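You operate a simulated robot arm through the tools that you are given. There is no shell and no other tool. Be economical: measure what you need, move in short steps, check, and stop when the job is done.

You are at the controls of a simulated two-armed robot. One attempt, no reset.

## Task
Top up the soap bottle to about its red line from the refill bottle.
Fine: stand the refill bottle back, screw its cap and the pump head back on; spill nothing. Set down upright: refill bottle.

It is judged by the outcome, as a careful person would: the job done as asked, and still so three seconds after it is handed in. It fails if anything else is knocked over, pushed out of place, dropped, spilled or broken. A push-on lid holds only when it is set on centred and level and pressed home; a screw cap is set on level and turned clockwise until tight.

## Robot
Two 6-joint arms with two-finger parallel grippers on one trunk, on a base that drives. Base frame: it is fixed to the floor where the robot stands at the start and does not move with it; the origin is under the middle of the robot, x ahead of it, y to its left, z up. Lengths are in mm, angles in rad, forces in N, time in s.
The left shoulder is at the start at [60, 187, 1172], the right one opposite. With the tool pointing down near the work surface each hand reaches from about 240 to 620 mm from the robot's upright axis, wherever it stands, measured 20 degrees to its own side. Places, roughly: basin ledge [600, 100, 900]; detergent bottle [500, 1250, 1000]; detergent cap (4x4x3 cm) [500, 1300, 1100]; softener bottle [500, 1250, 1000]; softener cap (4x4x3 cm) [500, 1200, 1100]; tap lever [800, 500, 900]. Payload 1.57 kg a hand.
The TCP of each hand is the grasp point between the finger pads, 30 mm short of the fingertips. In the tool frame z runs along the fingers and y along their closing line. Largest opening 110 mm; finger width 24, thickness 12; the body of the gripper, 48 by 112 mm, starts 78 mm behind the TCP.
Orientation is that of the tool frame in the base frame, as [roll, pitch, yaw] about the fixed x, y, z axes, in that order (R = Rz(yaw) Ry(pitch) Rx(roll)). With the fingers straight down and closing along the base's y, the tool's x points along the base's -x, its y along +y and its z along -z.

## Interface
- The arms move only by the tool step_arm. It takes "left_commands", "right_commands" or both (then of equal length, played together; a hand with none holds still); each is one flat list of numbers, 7 for each row, row after row: the finger opening in mm, from 0 to 110, then the shift along the tool's x, y, z in mm, then the turn, a rotation vector about the tool's x, y, z in rad. In form: [grip, x, y, z, wx, wy, wz, grip, x, y, z, wx, wy, wz, ...]. A call has 1 to 20 rows; each row is the pose to reach, as a shift and turn from the pose commanded when the call began, along the tool's axes at that moment. Each row takes 0.2 s and may step no farther than 50 mm and 0.15 rad from the row before; otherwise, or with a gripper value out of range, the whole call is refused. Where a pose cannot be reached the arm comes as near as it can. A force on the tool above 40 N (or 10 N above the force at the start of the call, whichever is more), or a blocked arm, ends the call early, and 0.2 s more pass. The fingers move at their own pace (about 153 mm/s each) and stop on an object; they squeeze with about 22 N. The grip force told is the motor's: it shows also when the fingers shut on nothing. Time passes only in rows, and 0.2 s behind the last, so rows that repeat a pose let the fingers close. It gives the time, the measured TCP pose, the force on the tool (base axes), the opening and the grip force at its end, in the units of the frame above (readings bear some noise), with the torque about the TCP (base axes, N m) and any sound that the robot's microphone picked up.
- Cameras (640 x 400 px; columns grow to the right, rows downward): "scene" is now at [11.6, 25, 1709.7]; the picture's right is [0.34, -0.94, 0.00], its down [-0.75, -0.27, -0.61] and it looks along [0.57, 0.20, -0.79] (base axes); focal length 256 px, centre (320, 200). "left" rides on the left gripper at [70, -16, -141] in its tool frame; the picture's right is [0.23, 0.97, 0.00], its down [-0.86, 0.20, -0.48] and it looks along [-0.47, 0.11, 0.88] (tool axes); focal length 222 px, centre (320, 200). "right" rides on the right gripper at [70, 16, -141] in its tool frame; the picture's right is [-0.23, 0.97, 0.00], its down [-0.86, -0.20, -0.48] and it looks along [-0.47, -0.11, 0.88] (tool axes); focal length 222 px, centre (320, 200). There is no depth. A picture from a camera that has moved, and an enlarged one, comes with that camera's place and axes in the base frame and with its lens.
- capture(camera): a new picture of that camera. It takes no simulated time.
- move_column(by): slides the trunk up (or, below 0, down) by that many mm; the arms and the scene camera ride with it, the base frame stays. It gives what a move gives, with no picture.
- steer(legs): drives the robot by 1 to 6 legs, each [ahead, left, turn to the left] in mm, mm and rad, along the robot's own axes; the way and the turn of a leg run together, so that a leg with both is an arc; at most 1500 mm and 3.142 rad a leg. The arms and the cameras ride along, it lands a little off, and it stops where it bumps. It gives what a move gives.
- head_to(pan, tilt): turns the head with the scene camera to pan (to the left, within 1.501 rad either way) and tilt (down, from -0.506 to 1.204), counted from straight ahead of the robot. It gives what a move gives.
- zoom(camera, box): a new picture of the part [left, top, right, bottom] of that camera's present view, enlarged. It takes no simulated time.
- finish_job(): hands the job in; it is judged then, once.

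Go step by step. Nothing tells you exact positions but the pictures and the camera data: compare them with the known pose of the tool, close in by small moves and look again before you grip or let go. The budget is 120 turns and 108 pictures, counting those below and the enlarged ones. Unless the task says otherwise, let go and move clear before handing in, and close with one line.

The tools are called after "Emit:" as a command line: name --argument value ..., lists and objects as JSON in quotes. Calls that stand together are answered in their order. step_arm: Moves the arms, as the interface text tells. Its arguments: {"type":"object","properties":{"left_commands":{"type":"array","items":{"type":"number"}},"right_commands":{"type":"array","items":{"type":"number"}}},"required":[]} The other tools are called the same way: move_column (by) slides the trunk up or down; steer (legs) drives the base; head_to (pan, tilt) turns the head that bears the scene camera; capture (camera) takes a picture; zoom (camera, box) takes an enlarged picture of a part of a camera's view; finish_job () hands the job in.

At the start:

```text
clock: 0.0
left_position: [371.8, 285.1, 1338.4]
left_tool_rot: [-3.141, 0.0, -3.141]
left_force: [0.6, -0.2, -0.2]
left_wrist_torque: [-0.02, 0.01, -0.02]
left_finger_gap: 109.9
left_finger_force: 0.0
right_position: [392.4, -102.0, 1277.8]
right_tool_rot: [-3.141, 0.0, 3.14]
right_force: [0.1, 0.3, 0.2]
right_wrist_torque: [-0.01, -0.02, 0.03]
right_finger_gap: 109.9
right_finger_force: 0.2
trunk travel left (down, up): [-800.0, 190.0]
robot x, y, heading: [1.1, -1.5, -0.003]
head pan, tilt: [0.344, 0.918]
```

scene: 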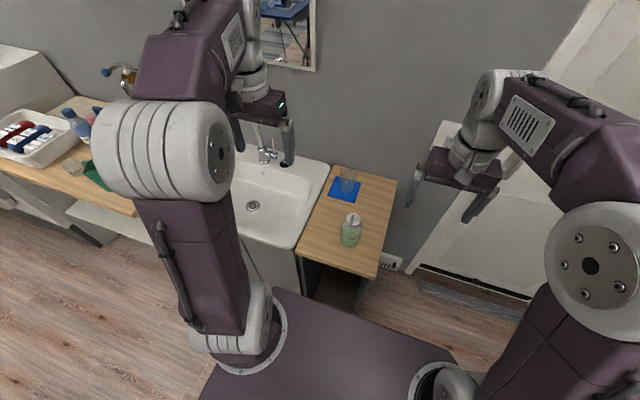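
right: 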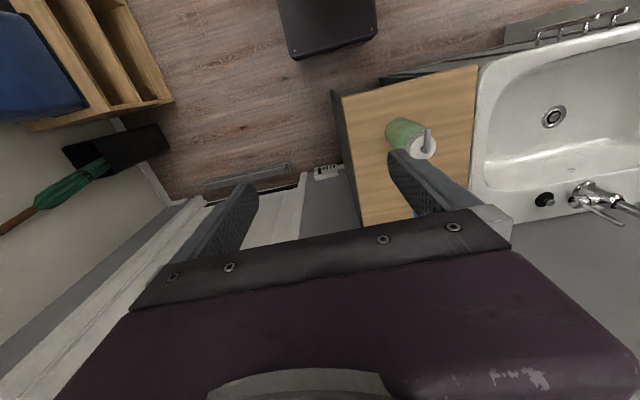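
left: 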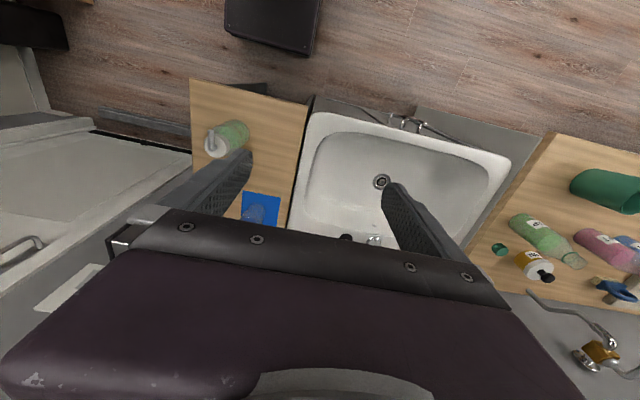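

I see the pump soap bottle on the ledge to the right of the basin, and several bottles on the counter to the left. I'll look closer at both.

Emit:
zoom --camera "left" --box '[440, 150, 640, 275]'

Emit:
zoom --camera "scene" --box '[290, 150, 410, 270]'

Emit:
head_to --pan 1.1 --tilt 0.7

Emit:
capture --camera "scene"

```text
3.20 times, centred on (540, 212) of left
camera zoom: at [300.9, 269.5, 1479.9], right [-0.23, 0.97, 0.0], down [0.86, 0.2, 0.48], along [0.47, 0.11, -0.88], focal length 711 px, centre (-384, 160)
```

zoom: 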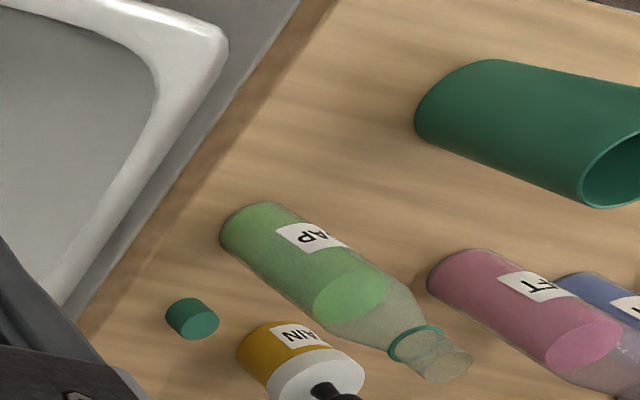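

```text
3.33 times, centred on (350, 210) of scene
camera zoom: at [11.6, 25.0, 1709.7], right [0.34, -0.94, 0.0], down [-0.75, -0.27, -0.61], along [0.57, 0.2, -0.79], focal length 853 px, centre (220, 167)
```

zoom: 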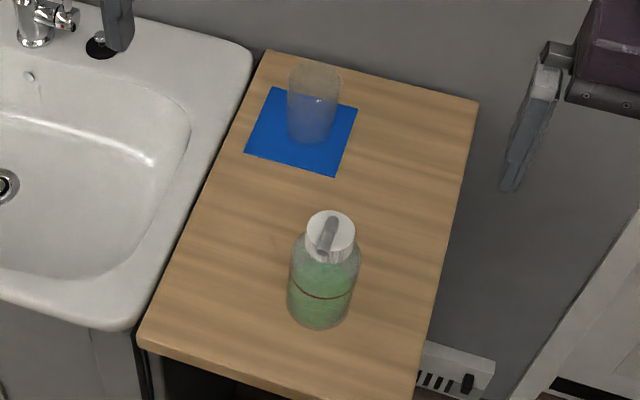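

```text
clock: 1.1
left_position: [371.8, 285.8, 1339.9]
left_tool_rot: [3.139, -0.002, -3.14]
left_force: [-0.4, -0.3, -0.1]
left_wrist_torque: [0.02, -0.01, 0.05]
left_finger_gap: 109.9
left_finger_force: 0.1
right_position: [393.0, -103.0, 1278.6]
right_tool_rot: [-3.141, -0.001, -3.141]
right_force: [-0.2, -0.4, 0.0]
right_wrist_torque: [-0.02, 0.0, -0.02]
right_finger_gap: 109.8
right_finger_force: 0.0
trunk travel left (down, up): [-800.0, 190.0]
robot x, y, heading: [5.0, -2.4, 0.002]
head pan, tilt: [1.1, 0.7]
```

```text
102 pictures are left
camera scene: at [-19.9, 75.4, 1727.2], right [0.89, -0.45, 0.0], down [-0.29, -0.57, -0.76], along [0.35, 0.68, -0.64], focal length 256 px, centre (320, 200)
```

scene: 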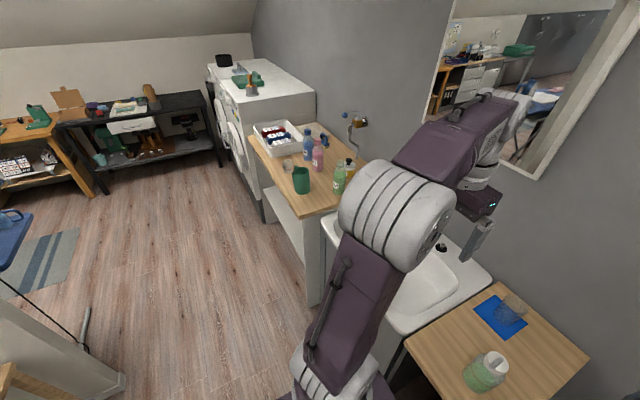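

The green SOAP bottle (about [555, 1005]) is the refill, and its teal cap appears to lie loose beside it. The pump bottle is near [480, 66]. I'll centre the robot on the pump bottle, roll the left hand over, and take a closer look.

Emit:
steer --legs '[[0, 90, 0]]'

Emit:
step_arm --left_commands '[110, 0, 0, 0, 0, 0, -0.15, 110, 0, 0, 0, 0, 0, -0.3, 110, 0, 0, 0, 0, 0, -0.45, 110, 0, 0, 0, 0, 0, -0.6, 110, 0, 0, 0, 0, 0, -0.75, 110, 0, 0, 0, 0, 0, -0.9, 110, 0, 0, 0, 0, 0, -1.05, 110, 0, 0, 0, 0, 0, -1.2, 110, 0, 0, 0, 0, 0, -1.35, 110, 0, 0, 0, 0, 0, -1.5, 110, 0, 0, 0, 0, 0, -1.65, 110, 0, 0, 0, 0, 0, -1.8, 110, 0, 0, 0, 0, 0, -1.95, 110, 0, 0, 0, 0, 0, -2.1, 110, 0, 0, 0, 0, 0, -2.25, 110, 0, 0, 0, 0, 0, -2.4, 110, 0, 0, 0, 0, 0, -2.55, 110, 0, 0, 0, 0, 0, -2.7, 110, 0, 0, 0, 0, 0, -2.85, 110, 0, 0, 0, 0, 0, -3.0]'

Emit:
head_to --pan 0.0 --tilt 0.95

Emit:
capture --camera "scene"

Emit:
capture --camera "right"

```text
clock: 2.2
left_position: [371.3, 371.7, 1340.2]
left_tool_rot: [3.138, -0.001, -3.141]
left_force: [0.7, -0.4, 1.4]
left_wrist_torque: [0.03, -0.01, -0.01]
left_finger_gap: 109.7
left_finger_force: 0.1
right_position: [393.0, -14.2, 1278.6]
right_tool_rot: [3.139, 0.0, -3.141]
right_force: [0.5, 0.2, -0.4]
right_wrist_torque: [0.04, 0.0, 0.01]
right_finger_gap: 110.0
right_finger_force: 0.0
trunk travel left (down, up): [-800.0, 190.0]
robot x, y, heading: [-3.0, 87.0, 0.0]
head pan, tilt: [1.1, 0.7]
```

```text
clock: 6.4
left_position: [372.1, 375.8, 1339.8]
left_tool_rot: [-3.141, 0.0, -0.136]
left_force: [0.2, 0.3, 0.1]
left_wrist_torque: [-0.02, -0.01, -0.02]
left_finger_gap: 109.9
left_finger_force: 0.1
right_position: [392.5, -11.4, 1277.9]
right_tool_rot: [3.141, -0.001, -3.141]
right_force: [-0.1, 0.4, 0.8]
right_wrist_torque: [-0.01, 0.01, -0.06]
right_finger_gap: 110.0
right_finger_force: 0.1
trunk travel left (down, up): [-800.0, 190.0]
robot x, y, heading: [-2.2, 85.1, 0.002]
head pan, tilt: [1.1, 0.7]
```

```text
clock: 7.7
left_position: [371.7, 377.2, 1339.4]
left_tool_rot: [3.141, -0.002, -0.139]
left_force: [-0.3, 0.0, -0.4]
left_wrist_torque: [-0.05, -0.04, -0.02]
left_finger_gap: 110.0
left_finger_force: 0.1
right_position: [393.8, -10.7, 1279.0]
right_tool_rot: [-3.141, 0.0, -3.141]
right_force: [0.0, 0.4, 0.0]
right_wrist_torque: [0.03, 0.0, -0.01]
right_finger_gap: 110.0
right_finger_force: 0.1
trunk travel left (down, up): [-800.0, 190.0]
robot x, y, heading: [-1.8, 92.1, -0.002]
head pan, tilt: [0.0, 0.949]
```

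```text
101 pictures are left
camera scene: at [14.0, 90.9, 1707.4], right [0.0, -1.0, 0.0], down [-0.81, 0.0, -0.58], along [0.58, 0.0, -0.81], focal length 256 px, centre (320, 200)
```

scene: 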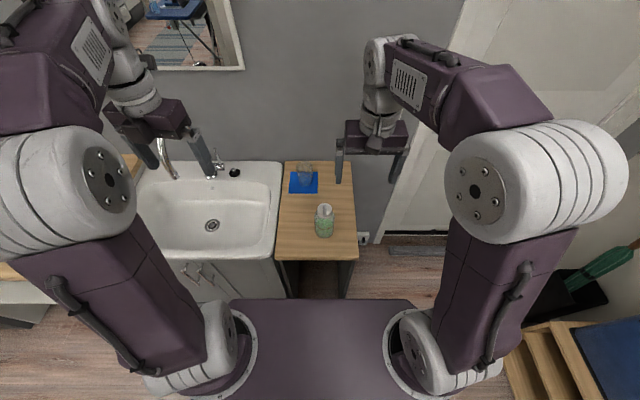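

```text
100 pictures are left
camera right: at [324.3, 5.4, 1420.2], right [0.23, 0.97, 0.0], down [0.86, -0.2, 0.48], along [0.47, -0.11, -0.88], focal length 222 px, centre (320, 200)
```

right: 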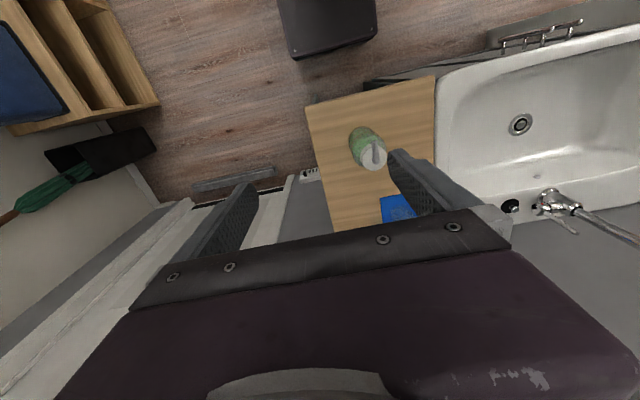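

The pump bottle is just right of centre ahead of me. I'll zoom on it from both cameras to fix its position and dimensions.

Emit:
zoom --camera "scene" --box '[280, 180, 360, 260]'

Emit:
zoom --camera "right" --box '[330, 100, 430, 200]'

```text
5.00 times, centred on (320, 220) of scene
camera zoom: at [14.0, 90.9, 1707.4], right [0.0, -1.0, 0.0], down [-0.81, 0.0, -0.58], along [0.58, 0.0, -0.81], focal length 1280 px, centre (320, 100)
```

zoom: 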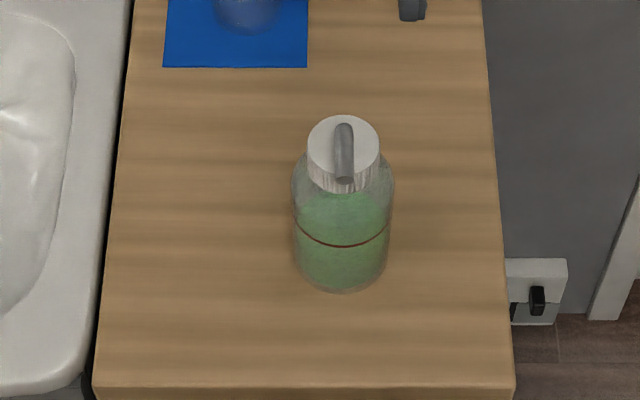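

```text
4.00 times, centred on (380, 150) of right
camera zoom: at [324.3, 5.4, 1420.2], right [0.23, 0.97, 0.0], down [0.86, -0.2, 0.48], along [0.47, -0.11, -0.88], focal length 888 px, centre (80, 400)
```

zoom: 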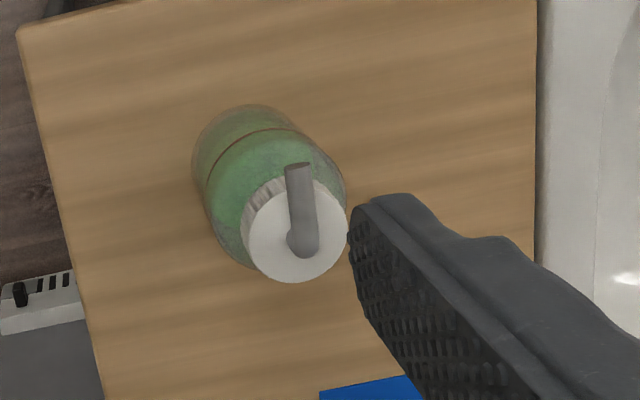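

The pump cap is about 48 mm wide, its top at z≈994, centred at [483, 76]; the body is about 72 mm wide. The left hand will hold the body from a diagonal while the right unscrews, so I'm yawing and then pitching the left hand to horizontal.

Emit:
step_arm --left_commands '[110, 0, 0, 0, 0, 0, 0.14, 110, 0, 0, 0, 0, 0, 0.28, 110, 0, 0, 0, 0, 0, 0.42, 110, 0, 0, 0, 0, 0, 0.56]'

Emit:
step_arm --left_commands '[110, 0, 0, 0, 0, 0.143, 0, 110, 0, 0, 0, 0, 0.286, 0, 110, 0, 0, 0, 0, 0.429, 0, 110, 0, 0, 0, 0, 0.571, 0, 110, 0, 0, 0, 0, 0.714, 0, 110, 0, 0, 0, 0, 0.857, 0, 110, 0, 0, 0, 0, 1.0, 0, 110, 0, 0, 0, 0, 1.143, 0, 110, 0, 0, 0, 0, 1.286, 0, 110, 0, 0, 0, 0, 1.429, 0, 110, 0, 0, 0, 0, 1.571, 0]'

Emit:
capture --camera "scene"

```text
clock: 8.7
left_position: [371.3, 375.8, 1339.1]
left_tool_rot: [-3.141, 0.001, -0.703]
left_force: [0.2, -0.7, -0.2]
left_wrist_torque: [0.01, -0.01, -0.01]
left_finger_gap: 110.1
left_finger_force: 0.0
right_position: [392.5, -10.9, 1279.0]
right_tool_rot: [-3.14, 0.0, -3.139]
right_force: [0.0, 0.5, 0.9]
right_wrist_torque: [-0.02, -0.01, 0.02]
right_finger_gap: 110.0
right_finger_force: 0.1
trunk travel left (down, up): [-800.0, 190.0]
robot x, y, heading: [-0.6, 93.8, 0.002]
head pan, tilt: [0.0, 0.949]
```

```text
clock: 11.1
left_position: [371.7, 378.3, 1338.9]
left_tool_rot: [-0.006, -1.567, 2.448]
left_force: [0.1, -0.8, 0.0]
left_wrist_torque: [0.0, 0.01, -0.04]
left_finger_gap: 110.0
left_finger_force: 0.1
right_position: [392.9, -10.6, 1279.1]
right_tool_rot: [-3.139, 0.0, -3.14]
right_force: [-0.7, 0.8, 0.5]
right_wrist_torque: [-0.01, 0.04, -0.01]
right_finger_gap: 110.1
right_finger_force: 0.2
trunk travel left (down, up): [-800.0, 190.0]
robot x, y, heading: [-1.1, 92.9, 0.005]
head pan, tilt: [0.0, 0.949]
```

```text
97 pictures are left
camera scene: at [14.5, 92.2, 1707.4], right [0.0, -1.0, 0.0], down [-0.81, 0.0, -0.58], along [0.58, 0.0, -0.81], focal length 256 px, centre (320, 200)
```

scene: 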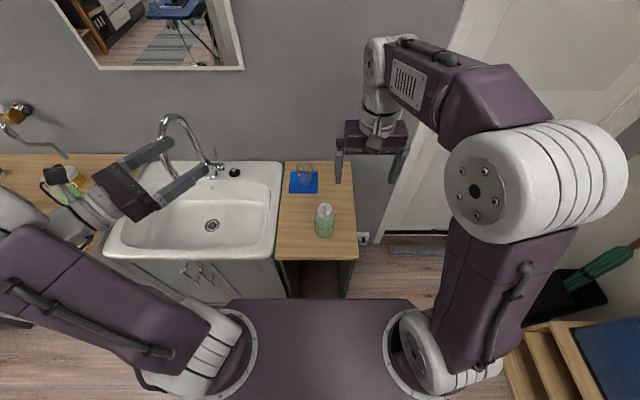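

The left hand is horizontal. Now I lower it to a standoff short of the bottle.

Emit:
step_arm --left_commands '[110, -42, 16, 16, 0, 0, 0, 110, -85, 32, 32, 0, 0, 0, 110, -127, 48, 48, 0, 0, 0, 110, -170, 64, 64, 0, 0, 0, 110, -212, 80, 80, 0, 0, 0, 110, -254, 95, 95, 0, 0, 0, 110, -297, 111, 111, 0, 0, 0, 110, -339, 127, 127, 0, 0, 0, 110, -382, 143, 143, 0, 0, 0, 110, -424, 159, 159, 0, 0, 0]'

Emit:
capture --camera "scene"

Emit:
capture --camera "left"

```text
clock: 13.3
left_position: [391.1, 151.6, 915.3]
left_tool_rot: [-1.836, -1.569, -2.002]
left_force: [0.1, -0.1, -0.8]
left_wrist_torque: [0.02, -0.03, 0.0]
left_finger_gap: 109.9
left_finger_force: 0.0
right_position: [392.5, -12.7, 1278.5]
right_tool_rot: [-3.142, -0.001, -3.139]
right_force: [0.1, 0.4, 0.0]
right_wrist_torque: [0.02, 0.02, 0.01]
right_finger_gap: 109.8
right_finger_force: 0.0
trunk travel left (down, up): [-800.0, 190.0]
robot x, y, heading: [0.6, 90.4, 0.004]
head pan, tilt: [0.0, 0.949]
```

```text
96 pictures are left
camera scene: at [14.4, 89.5, 1707.5], right [0.0, -1.0, 0.0], down [-0.81, 0.0, -0.58], along [0.58, 0.0, -0.81], focal length 256 px, centre (320, 200)
```

scene: 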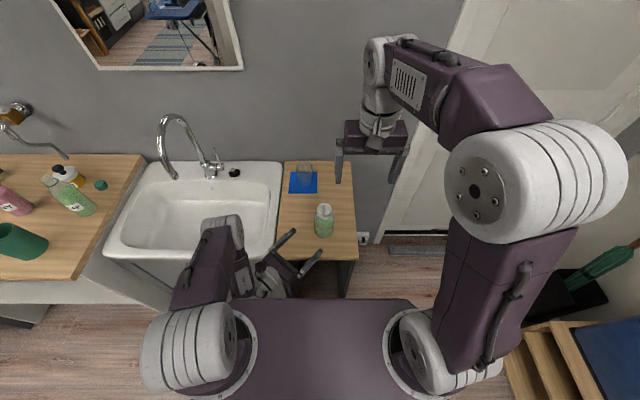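

```text
95 pictures are left
camera left: at [292.7, 255.5, 984.4], right [-0.63, -0.75, 0.23], down [-0.49, 0.16, -0.86], along [0.6, -0.65, -0.47], focal length 222 px, centre (320, 200)
```

left: 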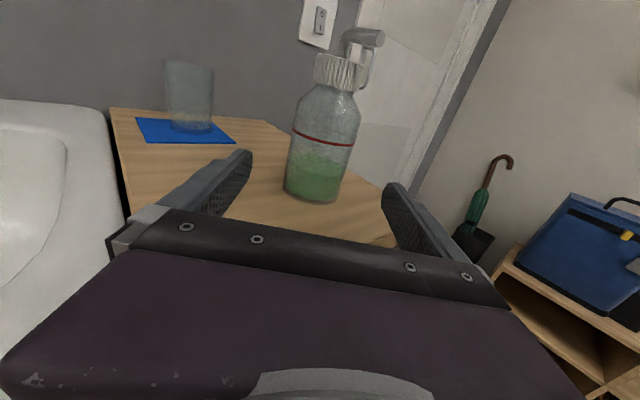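

The bottle stands between the open fingers' directions. I'll zoom to refine its lateral position and read the soap level.

Emit:
zoom --camera "left" --box '[250, 20, 410, 220]'

```text
2.00 times, centred on (330, 120) of left
camera zoom: at [292.7, 255.5, 984.4], right [-0.63, -0.75, 0.23], down [-0.49, 0.16, -0.86], along [0.6, -0.65, -0.47], focal length 444 px, centre (300, 360)
```

zoom: 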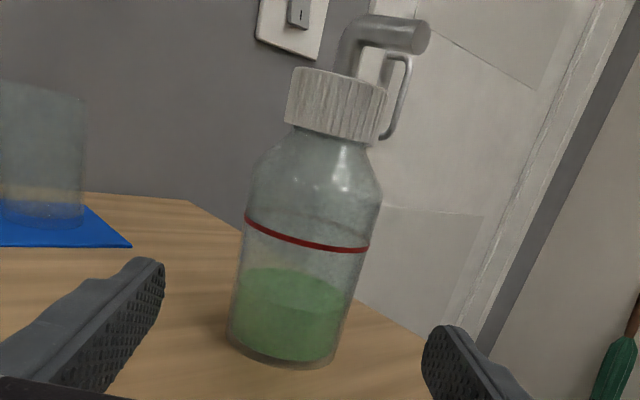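

Soap level is near z≈891 and the red line near 929. The bottle at [481, 73] is aligned with the left hand, so I'll advance and grip the body.

Emit:
step_arm --left_commands '[110, 0, 2, 40, 0, 0, 0, 110, 0, 2, 80, 0, 0, 0, 110, 0, 2, 117, 0, 0, 0, 60, 0, 2, 117, 0, 0, 0, 60, 0, 2, 117, 0, 0, 0, 60, 0, 2, 117, 0, 0, 0]' --right_commands '[110, -20, 20, 40, 0, 0, 0, 110, -40, 40, 80, 0, 0, 0, 110, -60, 60, 120, 0, 0, 0, 110, -80, 80, 160, 0, 0, 0, 110, -89, 85, 200, 0, 0, 0, 110, -89, 85, 218, 0, 0, 0]'

Emit:
capture --camera "left"

Emit:
capture --camera "right"

```text
clock: 14.7
left_position: [481.8, 74.2, 916.6]
left_tool_rot: [-0.221, -1.571, 2.662]
left_force: [1.5, -0.2, 1.0]
left_wrist_torque: [-0.15, 0.04, 0.04]
left_finger_gap: 71.0
left_finger_force: 22.6
right_position: [480.8, 73.8, 1060.0]
right_tool_rot: [-3.141, 0.0, -3.14]
right_force: [0.1, -0.6, 0.0]
right_wrist_torque: [0.02, -0.03, 0.02]
right_finger_gap: 110.1
right_finger_force: 0.0
trunk travel left (down, up): [-800.0, 190.0]
robot x, y, heading: [-0.8, 87.2, 0.001]
head pan, tilt: [0.0, 0.949]
```

```text
93 pictures are left
camera left: at [381.1, 179.0, 985.6], right [-0.63, -0.75, 0.23], down [-0.49, 0.16, -0.86], along [0.6, -0.65, -0.47], focal length 222 px, centre (320, 200)
```

left: 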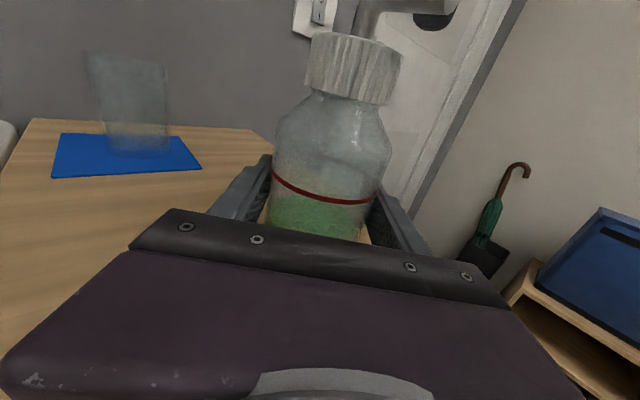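

```text
92 pictures are left
camera right: at [413.3, 90.6, 1201.4], right [0.23, 0.97, 0.0], down [0.86, -0.2, 0.48], along [0.47, -0.11, -0.88], focal length 222 px, centre (320, 200)
```

right: 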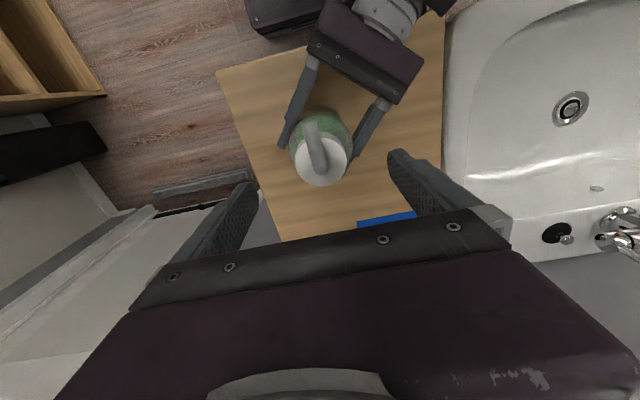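

The bottle is held at 71 mm opening and the right hand is centred over the cap. I'll lower it and grip the cap.

Emit:
step_arm --right_commands '[110, -2, 0, 35, 0, 0, 0, 110, -2, 0, 68, 0, 0, 0, 30, -2, 0, 68, 0, 0, 0, 30, -2, 0, 68, 0, 0, 0, 30, -2, 0, 68, 0, 0, 0]'

Emit:
capture --camera "left"

```text
clock: 15.9
left_position: [479.9, 74.0, 916.0]
left_tool_rot: [-1.771, -1.57, -2.07]
left_force: [9.6, -13.1, -5.2]
left_wrist_torque: [-0.07, -0.07, -0.07]
left_finger_gap: 70.8
left_finger_force: 21.8
right_position: [485.1, 74.9, 993.1]
right_tool_rot: [3.14, 0.001, -3.139]
right_force: [-4.8, 11.8, 19.4]
right_wrist_torque: [0.46, 0.25, 0.15]
right_finger_gap: 64.4
right_finger_force: 22.1
trunk travel left (down, up): [-800.0, 190.0]
robot x, y, heading: [-1.4, 92.8, 0.002]
head pan, tilt: [0.0, 0.949]
```

```text
91 pictures are left
camera left: at [380.7, 178.9, 985.7], right [-0.63, -0.74, 0.23], down [-0.49, 0.16, -0.86], along [0.6, -0.65, -0.47], focal length 222 px, centre (320, 200)
```

left: 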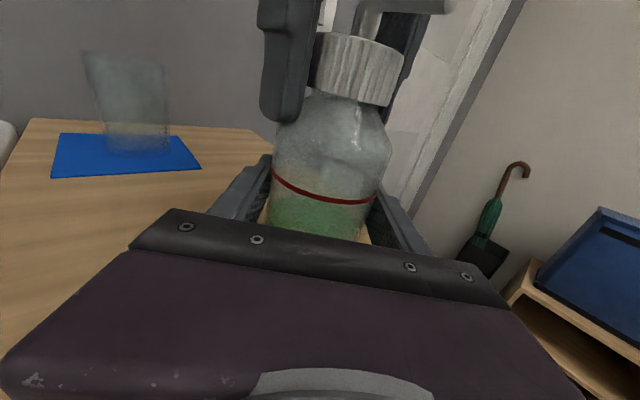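

The fingertips are squeezing the shoulder below the cap (64 mm opening). I'll open, raise about 15 mm and grip again on the cap.

Emit:
step_arm --right_commands '[90, 0, 0, 0, 0, 0, 0, 90, 0, 0, -16, 0, 0, 0, 30, 0, 0, -16, 0, 0, 0, 30, 0, 0, -16, 0, 0, 0, 30, 0, 0, -16, 0, 0, 0]'

Emit:
capture --camera "left"

```text
clock: 17.1
left_position: [480.1, 75.1, 916.6]
left_tool_rot: [-0.595, -1.568, 3.034]
left_force: [2.7, -9.3, 1.2]
left_wrist_torque: [0.56, 0.17, -0.07]
left_finger_gap: 70.9
left_finger_force: 21.9
right_position: [485.0, 76.0, 1008.4]
right_tool_rot: [3.141, 0.001, -3.14]
right_force: [-3.2, 10.3, -0.3]
right_wrist_torque: [0.24, 0.22, -0.03]
right_finger_gap: 46.9
right_finger_force: 21.8
trunk travel left (down, up): [-800.0, 190.0]
robot x, y, heading: [3.2, 93.8, -0.0]
head pan, tilt: [0.0, 0.949]
```

```text
90 pictures are left
camera left: at [380.8, 178.9, 985.7], right [-0.63, -0.74, 0.23], down [-0.49, 0.16, -0.86], along [0.6, -0.65, -0.47], focal length 222 px, centre (320, 200)
```

left: 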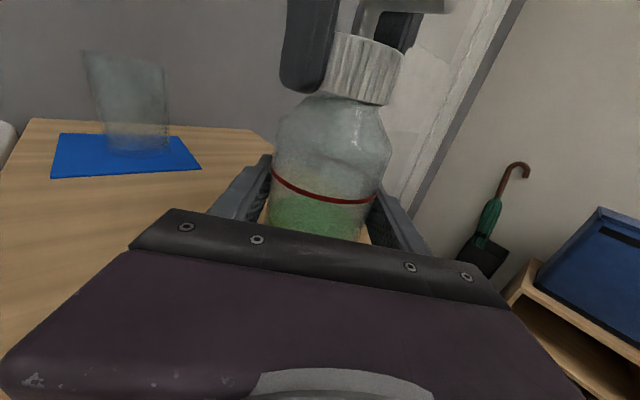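

The grip is now on the cap at 47 mm. I'll turn it counter-clockwise, seen from above.

Emit:
step_arm --right_commands '[30, 0, 1, 0, 0, 0, -0.1, 30, 0, 1, 0, 0, 0, -0.25, 30, 0, 1, 0, 0, 0, -0.4, 30, 0, 1, 0, 0, 0, -0.55, 30, 0, 1, 0, 0, 0, -0.7, 30, 0, 1, 0, 0, 0, -0.85, 30, 0, 1, 0, 0, 0, -1.0, 30, 0, 1, -1, 0, 0, -1.15, 30, 0, 1, -1, 0, 0, -1.3, 30, 0, 1, -1, 0, 0, -1.45, 30, 0, 1, -1, 0, 0, -1.6, 30, 0, 1, -1, 0, 0, -1.75, 30, 0, 1, -1, 0, 0, -1.9, 30, 0, 1, -1, 0, 0, -2.05, 30, 0, 1, -1, 0, 0, -2.2, 30, 0, 1, -1, 0, 0, -2.35]'

Emit:
capture --camera "left"

```text
clock: 20.5
left_position: [479.4, 74.8, 917.8]
left_tool_rot: [-1.899, -1.569, -1.94]
left_force: [7.8, -2.4, -1.2]
left_wrist_torque: [-0.46, 0.47, -0.04]
left_finger_gap: 70.8
left_finger_force: 22.2
right_position: [481.9, 74.3, 1010.2]
right_tool_rot: [3.138, 0.0, -0.787]
right_force: [-9.1, 0.4, 11.9]
right_wrist_torque: [0.09, 0.21, -0.08]
right_finger_gap: 47.0
right_finger_force: 22.0
trunk travel left (down, up): [-800.0, 190.0]
robot x, y, heading: [-0.5, 92.9, -0.001]
head pan, tilt: [0.0, 0.949]
```

```text
89 pictures are left
camera left: at [380.0, 179.4, 985.9], right [-0.62, -0.75, 0.23], down [-0.49, 0.15, -0.86], along [0.6, -0.65, -0.47], focal length 222 px, centre (320, 200)
```

left: 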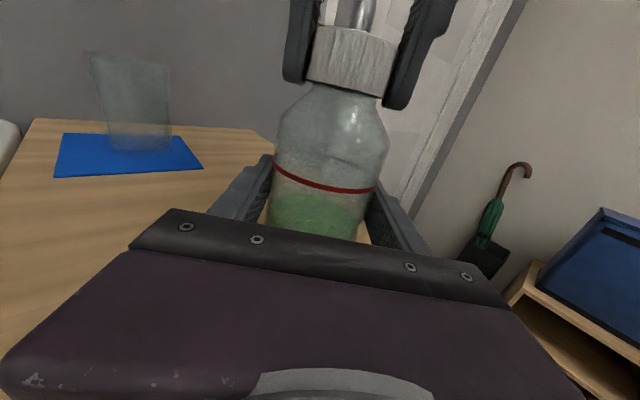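

The cap is turning and pushing up. I'll continue to about half a turn with a slight lift.

Emit:
step_arm --right_commands '[30, 0, 0, -1, 0, 0, -0.15, 30, 0, 0, -1, 0, 0, -0.3, 30, 0, 0, -2, 0, 0, -0.45, 30, 0, 0, -2, 0, 0, -0.6, 30, 0, 0, -2, 0, 0, -0.75]'

Emit:
zoom --camera "left" --box '[240, 0, 440, 125]'

```text
clock: 21.7
left_position: [480.8, 75.3, 917.3]
left_tool_rot: [2.802, -1.571, -0.357]
left_force: [5.3, 19.2, -2.4]
left_wrist_torque: [-1.15, 0.33, 0.14]
left_finger_gap: 71.4
left_finger_force: 21.7
right_position: [482.7, 74.0, 1011.0]
right_tool_rot: [3.14, 0.002, -0.038]
right_force: [-4.9, -18.9, 0.3]
right_wrist_torque: [-0.71, 0.12, -0.07]
right_finger_gap: 47.0
right_finger_force: 21.9
trunk travel left (down, up): [-800.0, 190.0]
robot x, y, heading: [-1.7, 91.7, 0.001]
head pan, tilt: [0.0, 0.949]
```

```text
3.20 times, centred on (340, 62) of left
camera zoom: at [381.2, 179.6, 985.3], right [-0.62, -0.75, 0.23], down [-0.5, 0.15, -0.85], along [0.6, -0.65, -0.47], focal length 711 px, centre (256, 640)
```

zoom: 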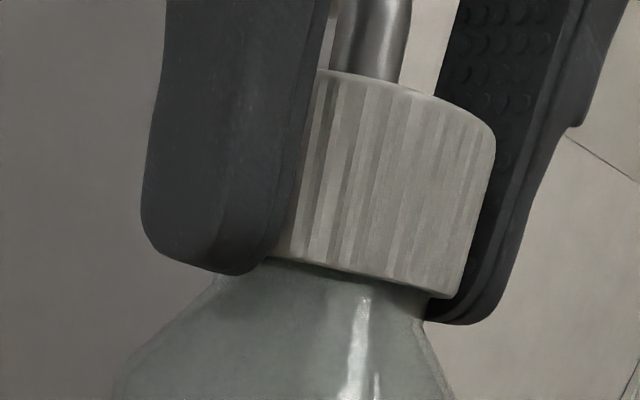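

The cap is still on its thread after half a turn. I'll open wide (clear of the spout), turn the wrist back, and regrip.

Emit:
step_arm --right_commands '[110, 0, 0, 0, 0, 0, 0, 110, 0, 0, 0, 0, 0, 0, 110, 0, 0, 0, 0, 0, 0.15, 110, 0, 0, 0, 0, 0, 0.3, 110, 0, 0, 0, 0, 0, 0.45, 110, 0, 0, 0, 0, 0, 0.6, 110, 0, 0, 0, 0, 0, 0.75, 110, 0, 0, 0, 0, 0, 0.9, 110, 0, 0, 0, 0, 0, 1.05, 110, 0, 0, 0, 0, 0, 1.2, 110, 0, 0, 0, 0, 0, 1.35, 110, 0, 0, 0, 0, 0, 1.5, 110, 0, 0, 0, 0, 0, 1.65, 110, 0, 0, 0, 0, 0, 1.8, 110, 0, 0, 0, 0, 0, 1.95, 110, 0, 0, 0, 0, 0, 2.1, 110, 0, 0, 0, 0, 0, 2.25, 110, 0, 0, 0, 0, 0, 2.4, 110, 0, 0, 0, 0, 0, 2.55, 110, 0, 0, 0, 0, 0, 2.7]'

Emit:
step_arm --right_commands '[110, 0, 0, 0, 0, 0, 0.15, 110, 0, 0, 0, 0, 0, 0.3, 110, 0, 0, 0, 0, 0, 0.4, 110, 0, 0, 0, 0, 0, 0.4]'

Emit:
capture --camera "right"

Emit:
capture --camera "left"

```text
clock: 25.9
left_position: [480.5, 74.5, 915.6]
left_tool_rot: [-1.665, -1.571, -2.177]
left_force: [-0.2, 0.0, -2.5]
left_wrist_torque: [0.02, -0.02, -0.03]
left_finger_gap: 70.2
left_finger_force: 22.5
right_position: [484.5, 75.3, 1011.0]
right_tool_rot: [-3.14, 0.0, -2.743]
right_force: [1.2, -0.2, 0.1]
right_wrist_torque: [0.03, 0.0, -0.01]
right_finger_gap: 110.1
right_finger_force: 0.1
trunk travel left (down, up): [-800.0, 190.0]
robot x, y, heading: [-3.4, 89.2, 0.001]
head pan, tilt: [0.0, 0.949]
```

```text
clock: 26.9
left_position: [479.0, 75.1, 917.1]
left_tool_rot: [1.529, -1.57, 0.912]
left_force: [-0.9, -0.2, -1.6]
left_wrist_torque: [0.02, 0.02, -0.01]
left_finger_gap: 70.4
left_finger_force: 21.9
right_position: [483.0, 74.4, 1010.8]
right_tool_rot: [-3.141, 0.001, 3.141]
right_force: [-0.4, -0.2, 0.0]
right_wrist_torque: [0.01, 0.01, -0.01]
right_finger_gap: 110.1
right_finger_force: 0.0
trunk travel left (down, up): [-800.0, 190.0]
robot x, y, heading: [-5.3, 91.5, 0.004]
head pan, tilt: [0.0, 0.949]
```

```text
87 pictures are left
camera right: at [415.3, 91.4, 1152.5], right [0.23, 0.97, 0.0], down [0.86, -0.2, 0.48], along [0.47, -0.11, -0.88], focal length 222 px, centre (320, 200)
```

right: 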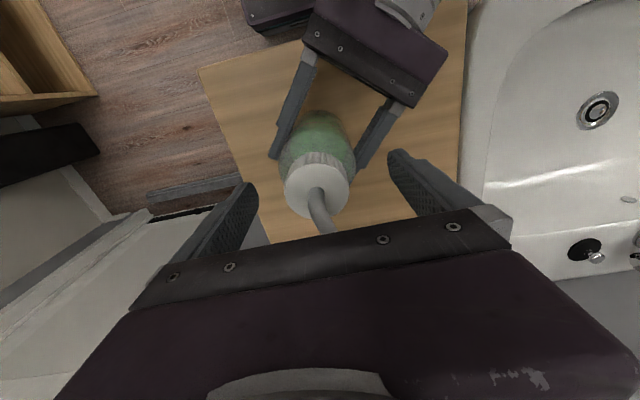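

```text
86 pictures are left
camera left: at [381.1, 179.2, 985.4], right [-0.63, -0.75, 0.23], down [-0.49, 0.16, -0.86], along [0.6, -0.65, -0.47], focal length 222 px, centre (320, 200)
```

left: 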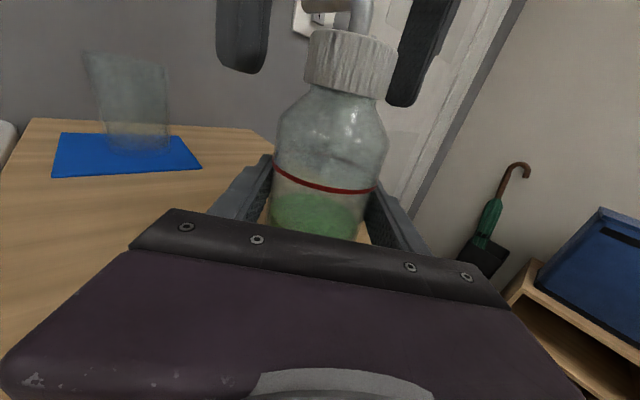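

The spout has turned half way round and everything is aligned. Regripping and turning another half turn.

Emit:
step_arm --right_commands '[30, 0, 0, 0, 0, 0, 0, 30, 0, 0, 0, 0, 0, 0, 30, 0, 0, 0, 0, 0, 0, 30, 0, 0, 0, 0, 0, -0.15, 30, 0, 0, 0, 0, 0, -0.3, 30, 0, 0, 0, 0, 0, -0.45, 30, 0, 0, 0, 0, 0, -0.6, 30, 0, 0, 0, 0, 0, -0.75, 30, 0, 0, 0, 0, 0, -0.9, 30, 0, 0, 0, 0, 0, -1.05, 30, 0, 0, -0.5, 0, 0, -1.2, 30, 0, 0, -0.5, 0, 0, -1.35, 30, 0, 0, -1, 0, 0, -1.5, 30, 0, 0, -1, 0, 0, -1.65, 30, 0, 0, -1, 0, 0, -1.8, 30, 0, 0, -1, 0, 0, -1.95, 30, 0, 0, -1, 0, 0, -2.1, 30, 0, 0, -1.5, 0, 0, -2.25, 30, 0, 0, -1.5, 0, 0, -2.4, 30, 0, 0, -2, 0, 0, -2.55]'

Emit:
step_arm --right_commands '[30, 0, 0, 0, 0, 0, -0.15, 30, 0, 0, 0, 0, 0, -0.3, 30, 0, 0, 0, 0, 0, -0.45, 30, 0, 0, 0, 0, 0, -0.55]'

Emit:
capture --camera "left"

```text
clock: 31.1
left_position: [480.5, 75.1, 916.2]
left_tool_rot: [-0.918, -1.571, -2.921]
left_force: [-1.1, -0.2, -1.6]
left_wrist_torque: [-0.01, -0.07, 0.05]
left_finger_gap: 71.0
left_finger_force: 21.8
right_position: [484.9, 75.6, 1013.4]
right_tool_rot: [-3.141, -0.001, -0.586]
right_force: [1.7, 0.7, -0.4]
right_wrist_torque: [0.02, 0.0, -0.03]
right_finger_gap: 46.5
right_finger_force: 21.5
trunk travel left (down, up): [-800.0, 190.0]
robot x, y, heading: [-1.1, 90.2, 0.004]
head pan, tilt: [0.0, 0.949]
```

```text
clock: 32.1
left_position: [479.4, 74.6, 916.1]
left_tool_rot: [-1.638, -1.57, -2.201]
left_force: [-0.4, -0.5, -2.5]
left_wrist_torque: [-0.01, -0.01, -0.03]
left_finger_gap: 70.9
left_finger_force: 22.2
right_position: [483.4, 74.9, 1013.7]
right_tool_rot: [-3.141, -0.001, -0.035]
right_force: [0.0, 0.7, 0.2]
right_wrist_torque: [0.03, 0.01, 0.01]
right_finger_gap: 46.4
right_finger_force: 22.0
trunk travel left (down, up): [-800.0, 190.0]
robot x, y, heading: [-0.0, 89.0, -0.0]
head pan, tilt: [0.0, 0.949]
```

```text
85 pictures are left
camera left: at [381.2, 179.2, 985.4], right [-0.63, -0.75, 0.23], down [-0.49, 0.16, -0.86], along [0.6, -0.65, -0.47], focal length 222 px, centre (320, 200)
```

left: 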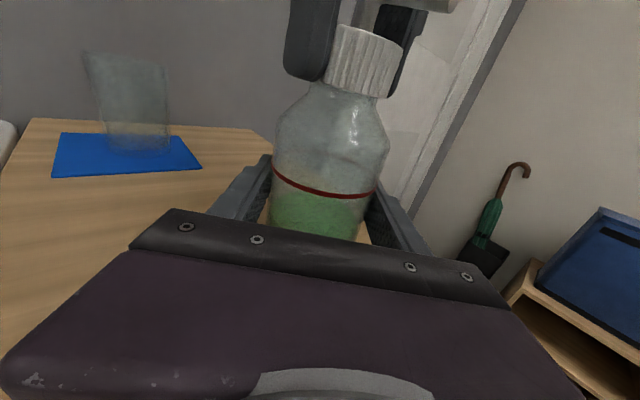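

Forces have dropped to zero, so the pump head seems free after one turn. I'll lift it gently and check.

Emit:
step_arm --right_commands '[30, 0, 0, -5, 0, 0, 0, 30, 0, 0, -15, 0, 0, 0, 30, 0, 0, -30, 0, 0, 0]'

Emit:
capture --camera "left"

```text
clock: 32.9
left_position: [479.5, 73.8, 915.6]
left_tool_rot: [-0.628, -1.57, 3.069]
left_force: [0.6, -0.5, -2.3]
left_wrist_torque: [-0.01, 0.01, 0.02]
left_finger_gap: 70.6
left_finger_force: 22.0
right_position: [484.1, 74.6, 1042.9]
right_tool_rot: [-3.141, -0.001, -0.039]
right_force: [-0.4, 0.1, -0.3]
right_wrist_torque: [-0.02, 0.0, 0.05]
right_finger_gap: 46.4
right_finger_force: 22.1
trunk travel left (down, up): [-800.0, 190.0]
robot x, y, heading: [-0.4, 93.3, 0.003]
head pan, tilt: [0.0, 0.949]
```

```text
84 pictures are left
camera left: at [380.8, 179.1, 985.5], right [-0.63, -0.75, 0.23], down [-0.49, 0.16, -0.86], along [0.6, -0.65, -0.47], focal length 222 px, centre (320, 200)
```

left: 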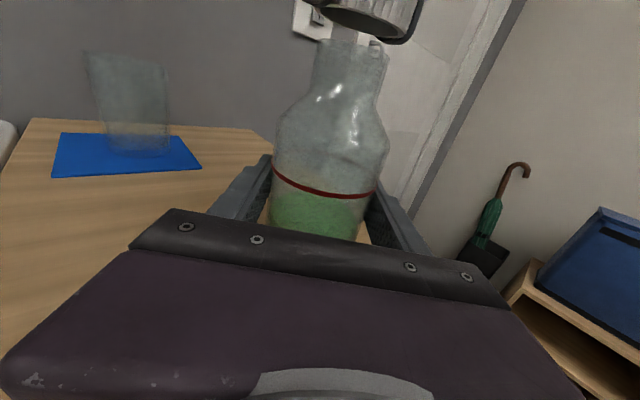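

The pump head is off. I'll raise it further to see its underside.

Emit:
step_arm --right_commands '[30, 0, 0, -40, 0, 0, 0, 30, 0, 0, -80, 0, 0, 0, 30, 0, 0, -110, 0, 0, 0]'

Emit:
capture --camera "left"

Emit:
capture --camera "scene"

```text
clock: 33.7
left_position: [480.7, 74.3, 915.7]
left_tool_rot: [-0.264, -1.57, 2.708]
left_force: [-0.4, -0.9, -2.3]
left_wrist_torque: [0.03, 0.02, 0.02]
left_finger_gap: 70.6
left_finger_force: 21.8
right_position: [484.6, 74.2, 1153.3]
right_tool_rot: [3.141, 0.0, -0.041]
right_force: [0.4, -0.2, -1.0]
right_wrist_torque: [0.0, 0.0, -0.01]
right_finger_gap: 46.4
right_finger_force: 22.4
trunk travel left (down, up): [-800.0, 190.0]
robot x, y, heading: [0.4, 92.2, 0.002]
head pan, tilt: [0.0, 0.949]
```

```text
83 pictures are left
camera left: at [381.0, 179.2, 985.4], right [-0.63, -0.75, 0.23], down [-0.49, 0.16, -0.86], along [0.6, -0.65, -0.47], focal length 222 px, centre (320, 200)
```

left: 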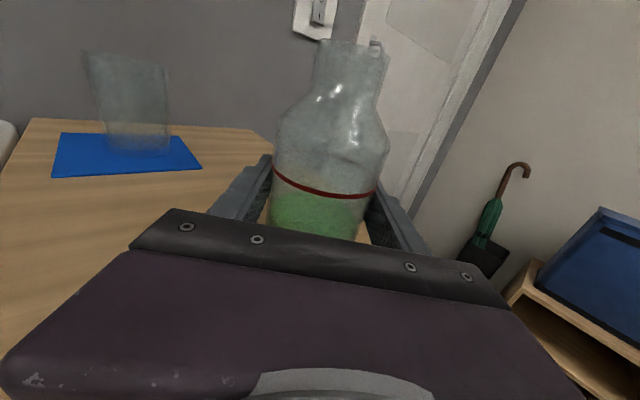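

```text
82 pictures are left
camera scene: at [14.1, 90.8, 1707.4], right [0.0, -1.0, 0.0], down [-0.81, 0.0, -0.58], along [0.58, 0.0, -0.81], focal length 256 px, centre (320, 200)
```

scene: 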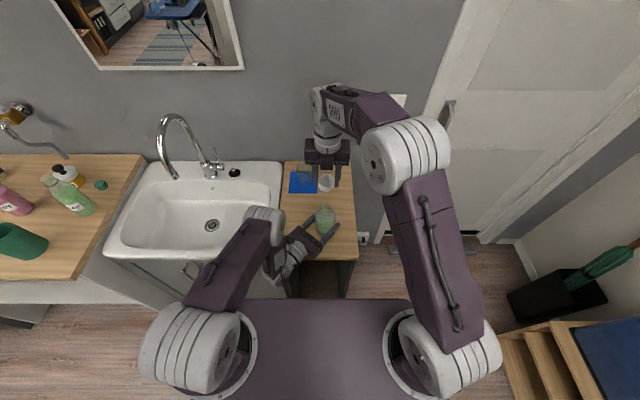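

There is no dip tube, so the pump head can stand on the ledge. I'll carry it to about [550, 0] and lower it close to the surface.

Emit:
step_arm --right_commands '[30, 30, 35, 0, 0, 0, 0, 30, 64, 76, 0, 0, 0, 0, 30, 64, 76, 50, 0, 0, 0, 30, 64, 76, 100, 0, 0, 0, 30, 64, 76, 150, 0, 0, 0, 30, 64, 76, 200, 0, 0, 0, 30, 64, 76, 245, 0, 0, 0]'

Emit:
capture --camera "scene"

Emit:
capture --camera "right"

```text
refused: row 2 steps farther than a row can; nothing moved
```

```text
81 pictures are left
camera scene: at [14.1, 90.8, 1707.4], right [0.0, -1.0, 0.0], down [-0.81, 0.0, -0.58], along [0.58, 0.0, -0.81], focal length 256 px, centre (320, 200)
```

scene: 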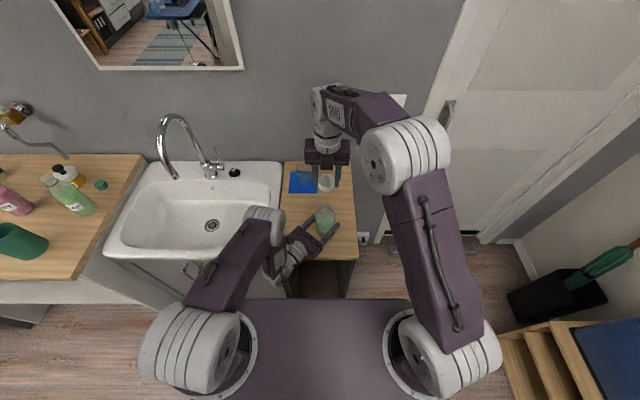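

```text
80 pictures are left
camera right: at [554.2, 55.0, 1294.9], right [-0.27, -0.96, 0.0], down [-0.85, 0.23, 0.48], along [-0.46, 0.13, -0.88], focal length 222 px, centre (320, 200)
```

right: 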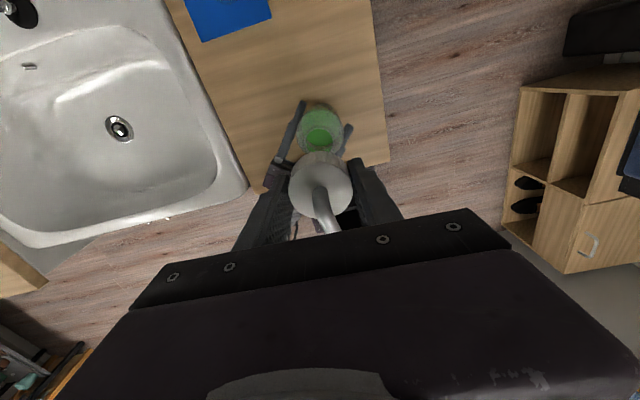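

That step was too large in one row; repeating with smaller steps.

Emit:
step_arm --right_commands '[30, 20, 25, 0, 0, 0, 0, 30, 42, 50, 0, 0, 0, 0, 30, 64, 76, 0, 0, 0, 0, 30, 64, 76, 50, 0, 0, 0, 30, 64, 76, 100, 0, 0, 0, 30, 64, 76, 150, 0, 0, 0, 30, 64, 76, 200, 0, 0, 0, 30, 64, 76, 245, 0, 0, 0]'

Emit:
capture --camera "scene"

Emit:
capture --camera "left"

```text
clock: 35.5
left_position: [481.7, 74.5, 916.4]
left_tool_rot: [-0.533, -1.571, 2.976]
left_force: [-0.2, 0.4, -1.9]
left_wrist_torque: [0.01, 0.06, 0.0]
left_finger_gap: 70.7
left_finger_force: 22.2
right_position: [545.6, -3.1, 906.2]
right_tool_rot: [-3.141, 0.001, -0.04]
right_force: [-0.3, 0.4, 0.0]
right_wrist_torque: [0.01, -0.01, 0.04]
right_finger_gap: 46.2
right_finger_force: 22.3
trunk travel left (down, up): [-800.0, 190.0]
robot x, y, heading: [4.4, 86.7, 0.003]
head pan, tilt: [0.0, 0.949]
```

```text
79 pictures are left
camera scene: at [15.6, 90.4, 1707.5], right [0.0, -1.0, 0.0], down [-0.81, 0.0, -0.58], along [0.58, 0.0, -0.81], focal length 256 px, centre (320, 200)
```

scene: 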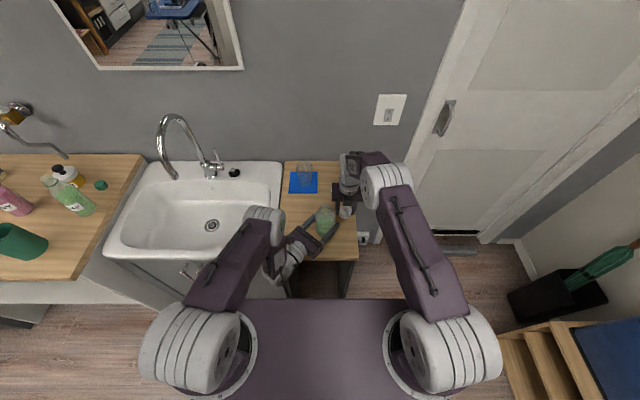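

```text
78 pictures are left
camera left: at [381.8, 179.0, 985.2], right [-0.63, -0.75, 0.23], down [-0.5, 0.16, -0.85], along [0.6, -0.65, -0.47], focal length 222 px, centre (320, 200)
```

left: 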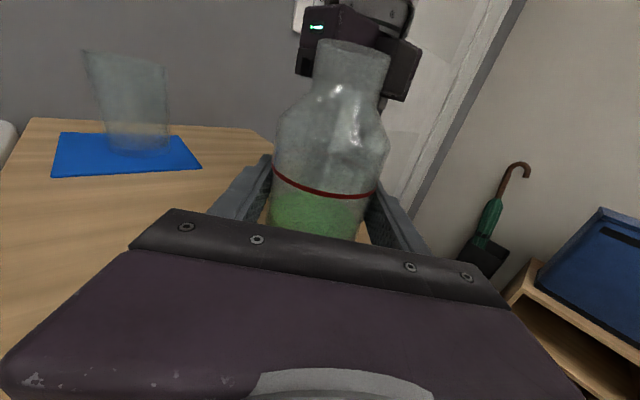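

Hanging just above the ledge. I'll creep down in small steps until I feel contact.

Emit:
step_arm --right_commands '[30, 0, 0, 3, 0, 0, 0, 30, 0, 0, 6, 0, 0, 0, 30, 0, 0, 9, 0, 0, 0, 30, 0, 0, 11, 0, 0, 0, 30, 0, 0, 13, 0, 0, 0]'

```text
clock: 36.7
left_position: [481.5, 75.5, 916.8]
left_tool_rot: [2.259, -1.569, 0.185]
left_force: [0.1, -0.1, -1.2]
left_wrist_torque: [-0.01, -0.01, 0.02]
left_finger_gap: 70.5
left_finger_force: 22.4
right_position: [546.6, -4.1, 895.3]
right_tool_rot: [-3.141, 0.001, -0.04]
right_force: [0.2, 0.0, -0.1]
right_wrist_torque: [-0.02, -0.02, -0.02]
right_finger_gap: 46.4
right_finger_force: 22.1
trunk travel left (down, up): [-800.0, 190.0]
robot x, y, heading: [-1.9, 90.2, 0.002]
head pan, tilt: [0.0, 0.949]
```

Emit:
step_arm --right_commands '[30, 0, 0, 1, 0, 0, 0, 30, 0, 0, 2, 0, 0, 0, 30, 0, 0, 3, 0, 0, 0]'

Emit:
zoom --camera "scene" --box '[300, 170, 380, 230]'

```text
clock: 37.5
left_position: [480.3, 74.9, 916.1]
left_tool_rot: [-1.6, -1.571, -2.241]
left_force: [0.1, -0.5, -2.6]
left_wrist_torque: [0.04, 0.01, 0.0]
left_finger_gap: 70.5
left_finger_force: 22.8
right_position: [544.7, -2.8, 892.8]
right_tool_rot: [-3.14, 0.0, -0.04]
right_force: [0.2, -0.1, 0.3]
right_wrist_torque: [-0.03, -0.02, 0.04]
right_finger_gap: 46.0
right_finger_force: 22.2
trunk travel left (down, up): [-800.0, 190.0]
robot x, y, heading: [2.3, 90.9, 0.002]
head pan, tilt: [0.0, 0.949]
```

```text
6.67 times, centred on (340, 200) of scene
camera zoom: at [14.5, 90.8, 1707.4], right [0.0, -1.0, 0.0], down [-0.81, 0.0, -0.58], along [0.58, 0.0, -0.81], focal length 1706 px, centre (187, 200)
```

zoom: 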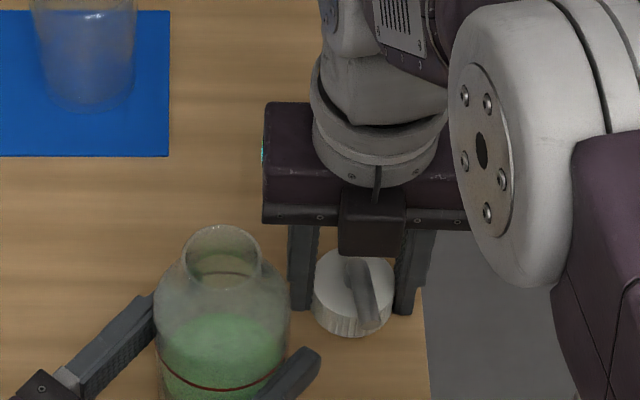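

About 3 mm left to go; continuing to creep.

Emit:
step_arm --right_commands '[30, 0, 0, 1, 0, 0, 0, 30, 0, 0, 2, 0, 0, 0]'

Emit:
step_arm --right_commands '[30, 0, 0, 1, 0, 0, 0, 30, 0, 0, 2, 0, 0, 0]'

```text
clock: 38.1
left_position: [480.6, 74.8, 915.9]
left_tool_rot: [-1.329, -1.57, -2.512]
left_force: [-0.1, 0.1, -1.8]
left_wrist_torque: [0.02, 0.01, 0.0]
left_finger_gap: 70.6
left_finger_force: 21.6
right_position: [544.8, -4.4, 890.8]
right_tool_rot: [-3.139, 0.0, -0.041]
right_force: [1.0, -0.9, 0.4]
right_wrist_torque: [-0.02, -0.01, -0.02]
right_finger_gap: 46.3
right_finger_force: 22.0
trunk travel left (down, up): [-800.0, 190.0]
robot x, y, heading: [1.9, 92.3, 0.0]
head pan, tilt: [0.0, 0.949]
```

```text
clock: 38.7
left_position: [479.9, 75.3, 915.4]
left_tool_rot: [-0.502, -1.569, 2.947]
left_force: [0.1, 0.2, -1.3]
left_wrist_torque: [0.01, 0.0, -0.01]
left_finger_gap: 70.6
left_finger_force: 22.2
right_position: [543.7, -3.1, 890.4]
right_tool_rot: [3.141, 0.0, -0.04]
right_force: [-0.1, -0.5, 9.9]
right_wrist_torque: [-0.03, 0.12, 0.0]
right_finger_gap: 46.2
right_finger_force: 22.4
trunk travel left (down, up): [-800.0, 190.0]
robot x, y, heading: [0.7, 90.1, 0.0]
head pan, tilt: [0.0, 0.949]
```

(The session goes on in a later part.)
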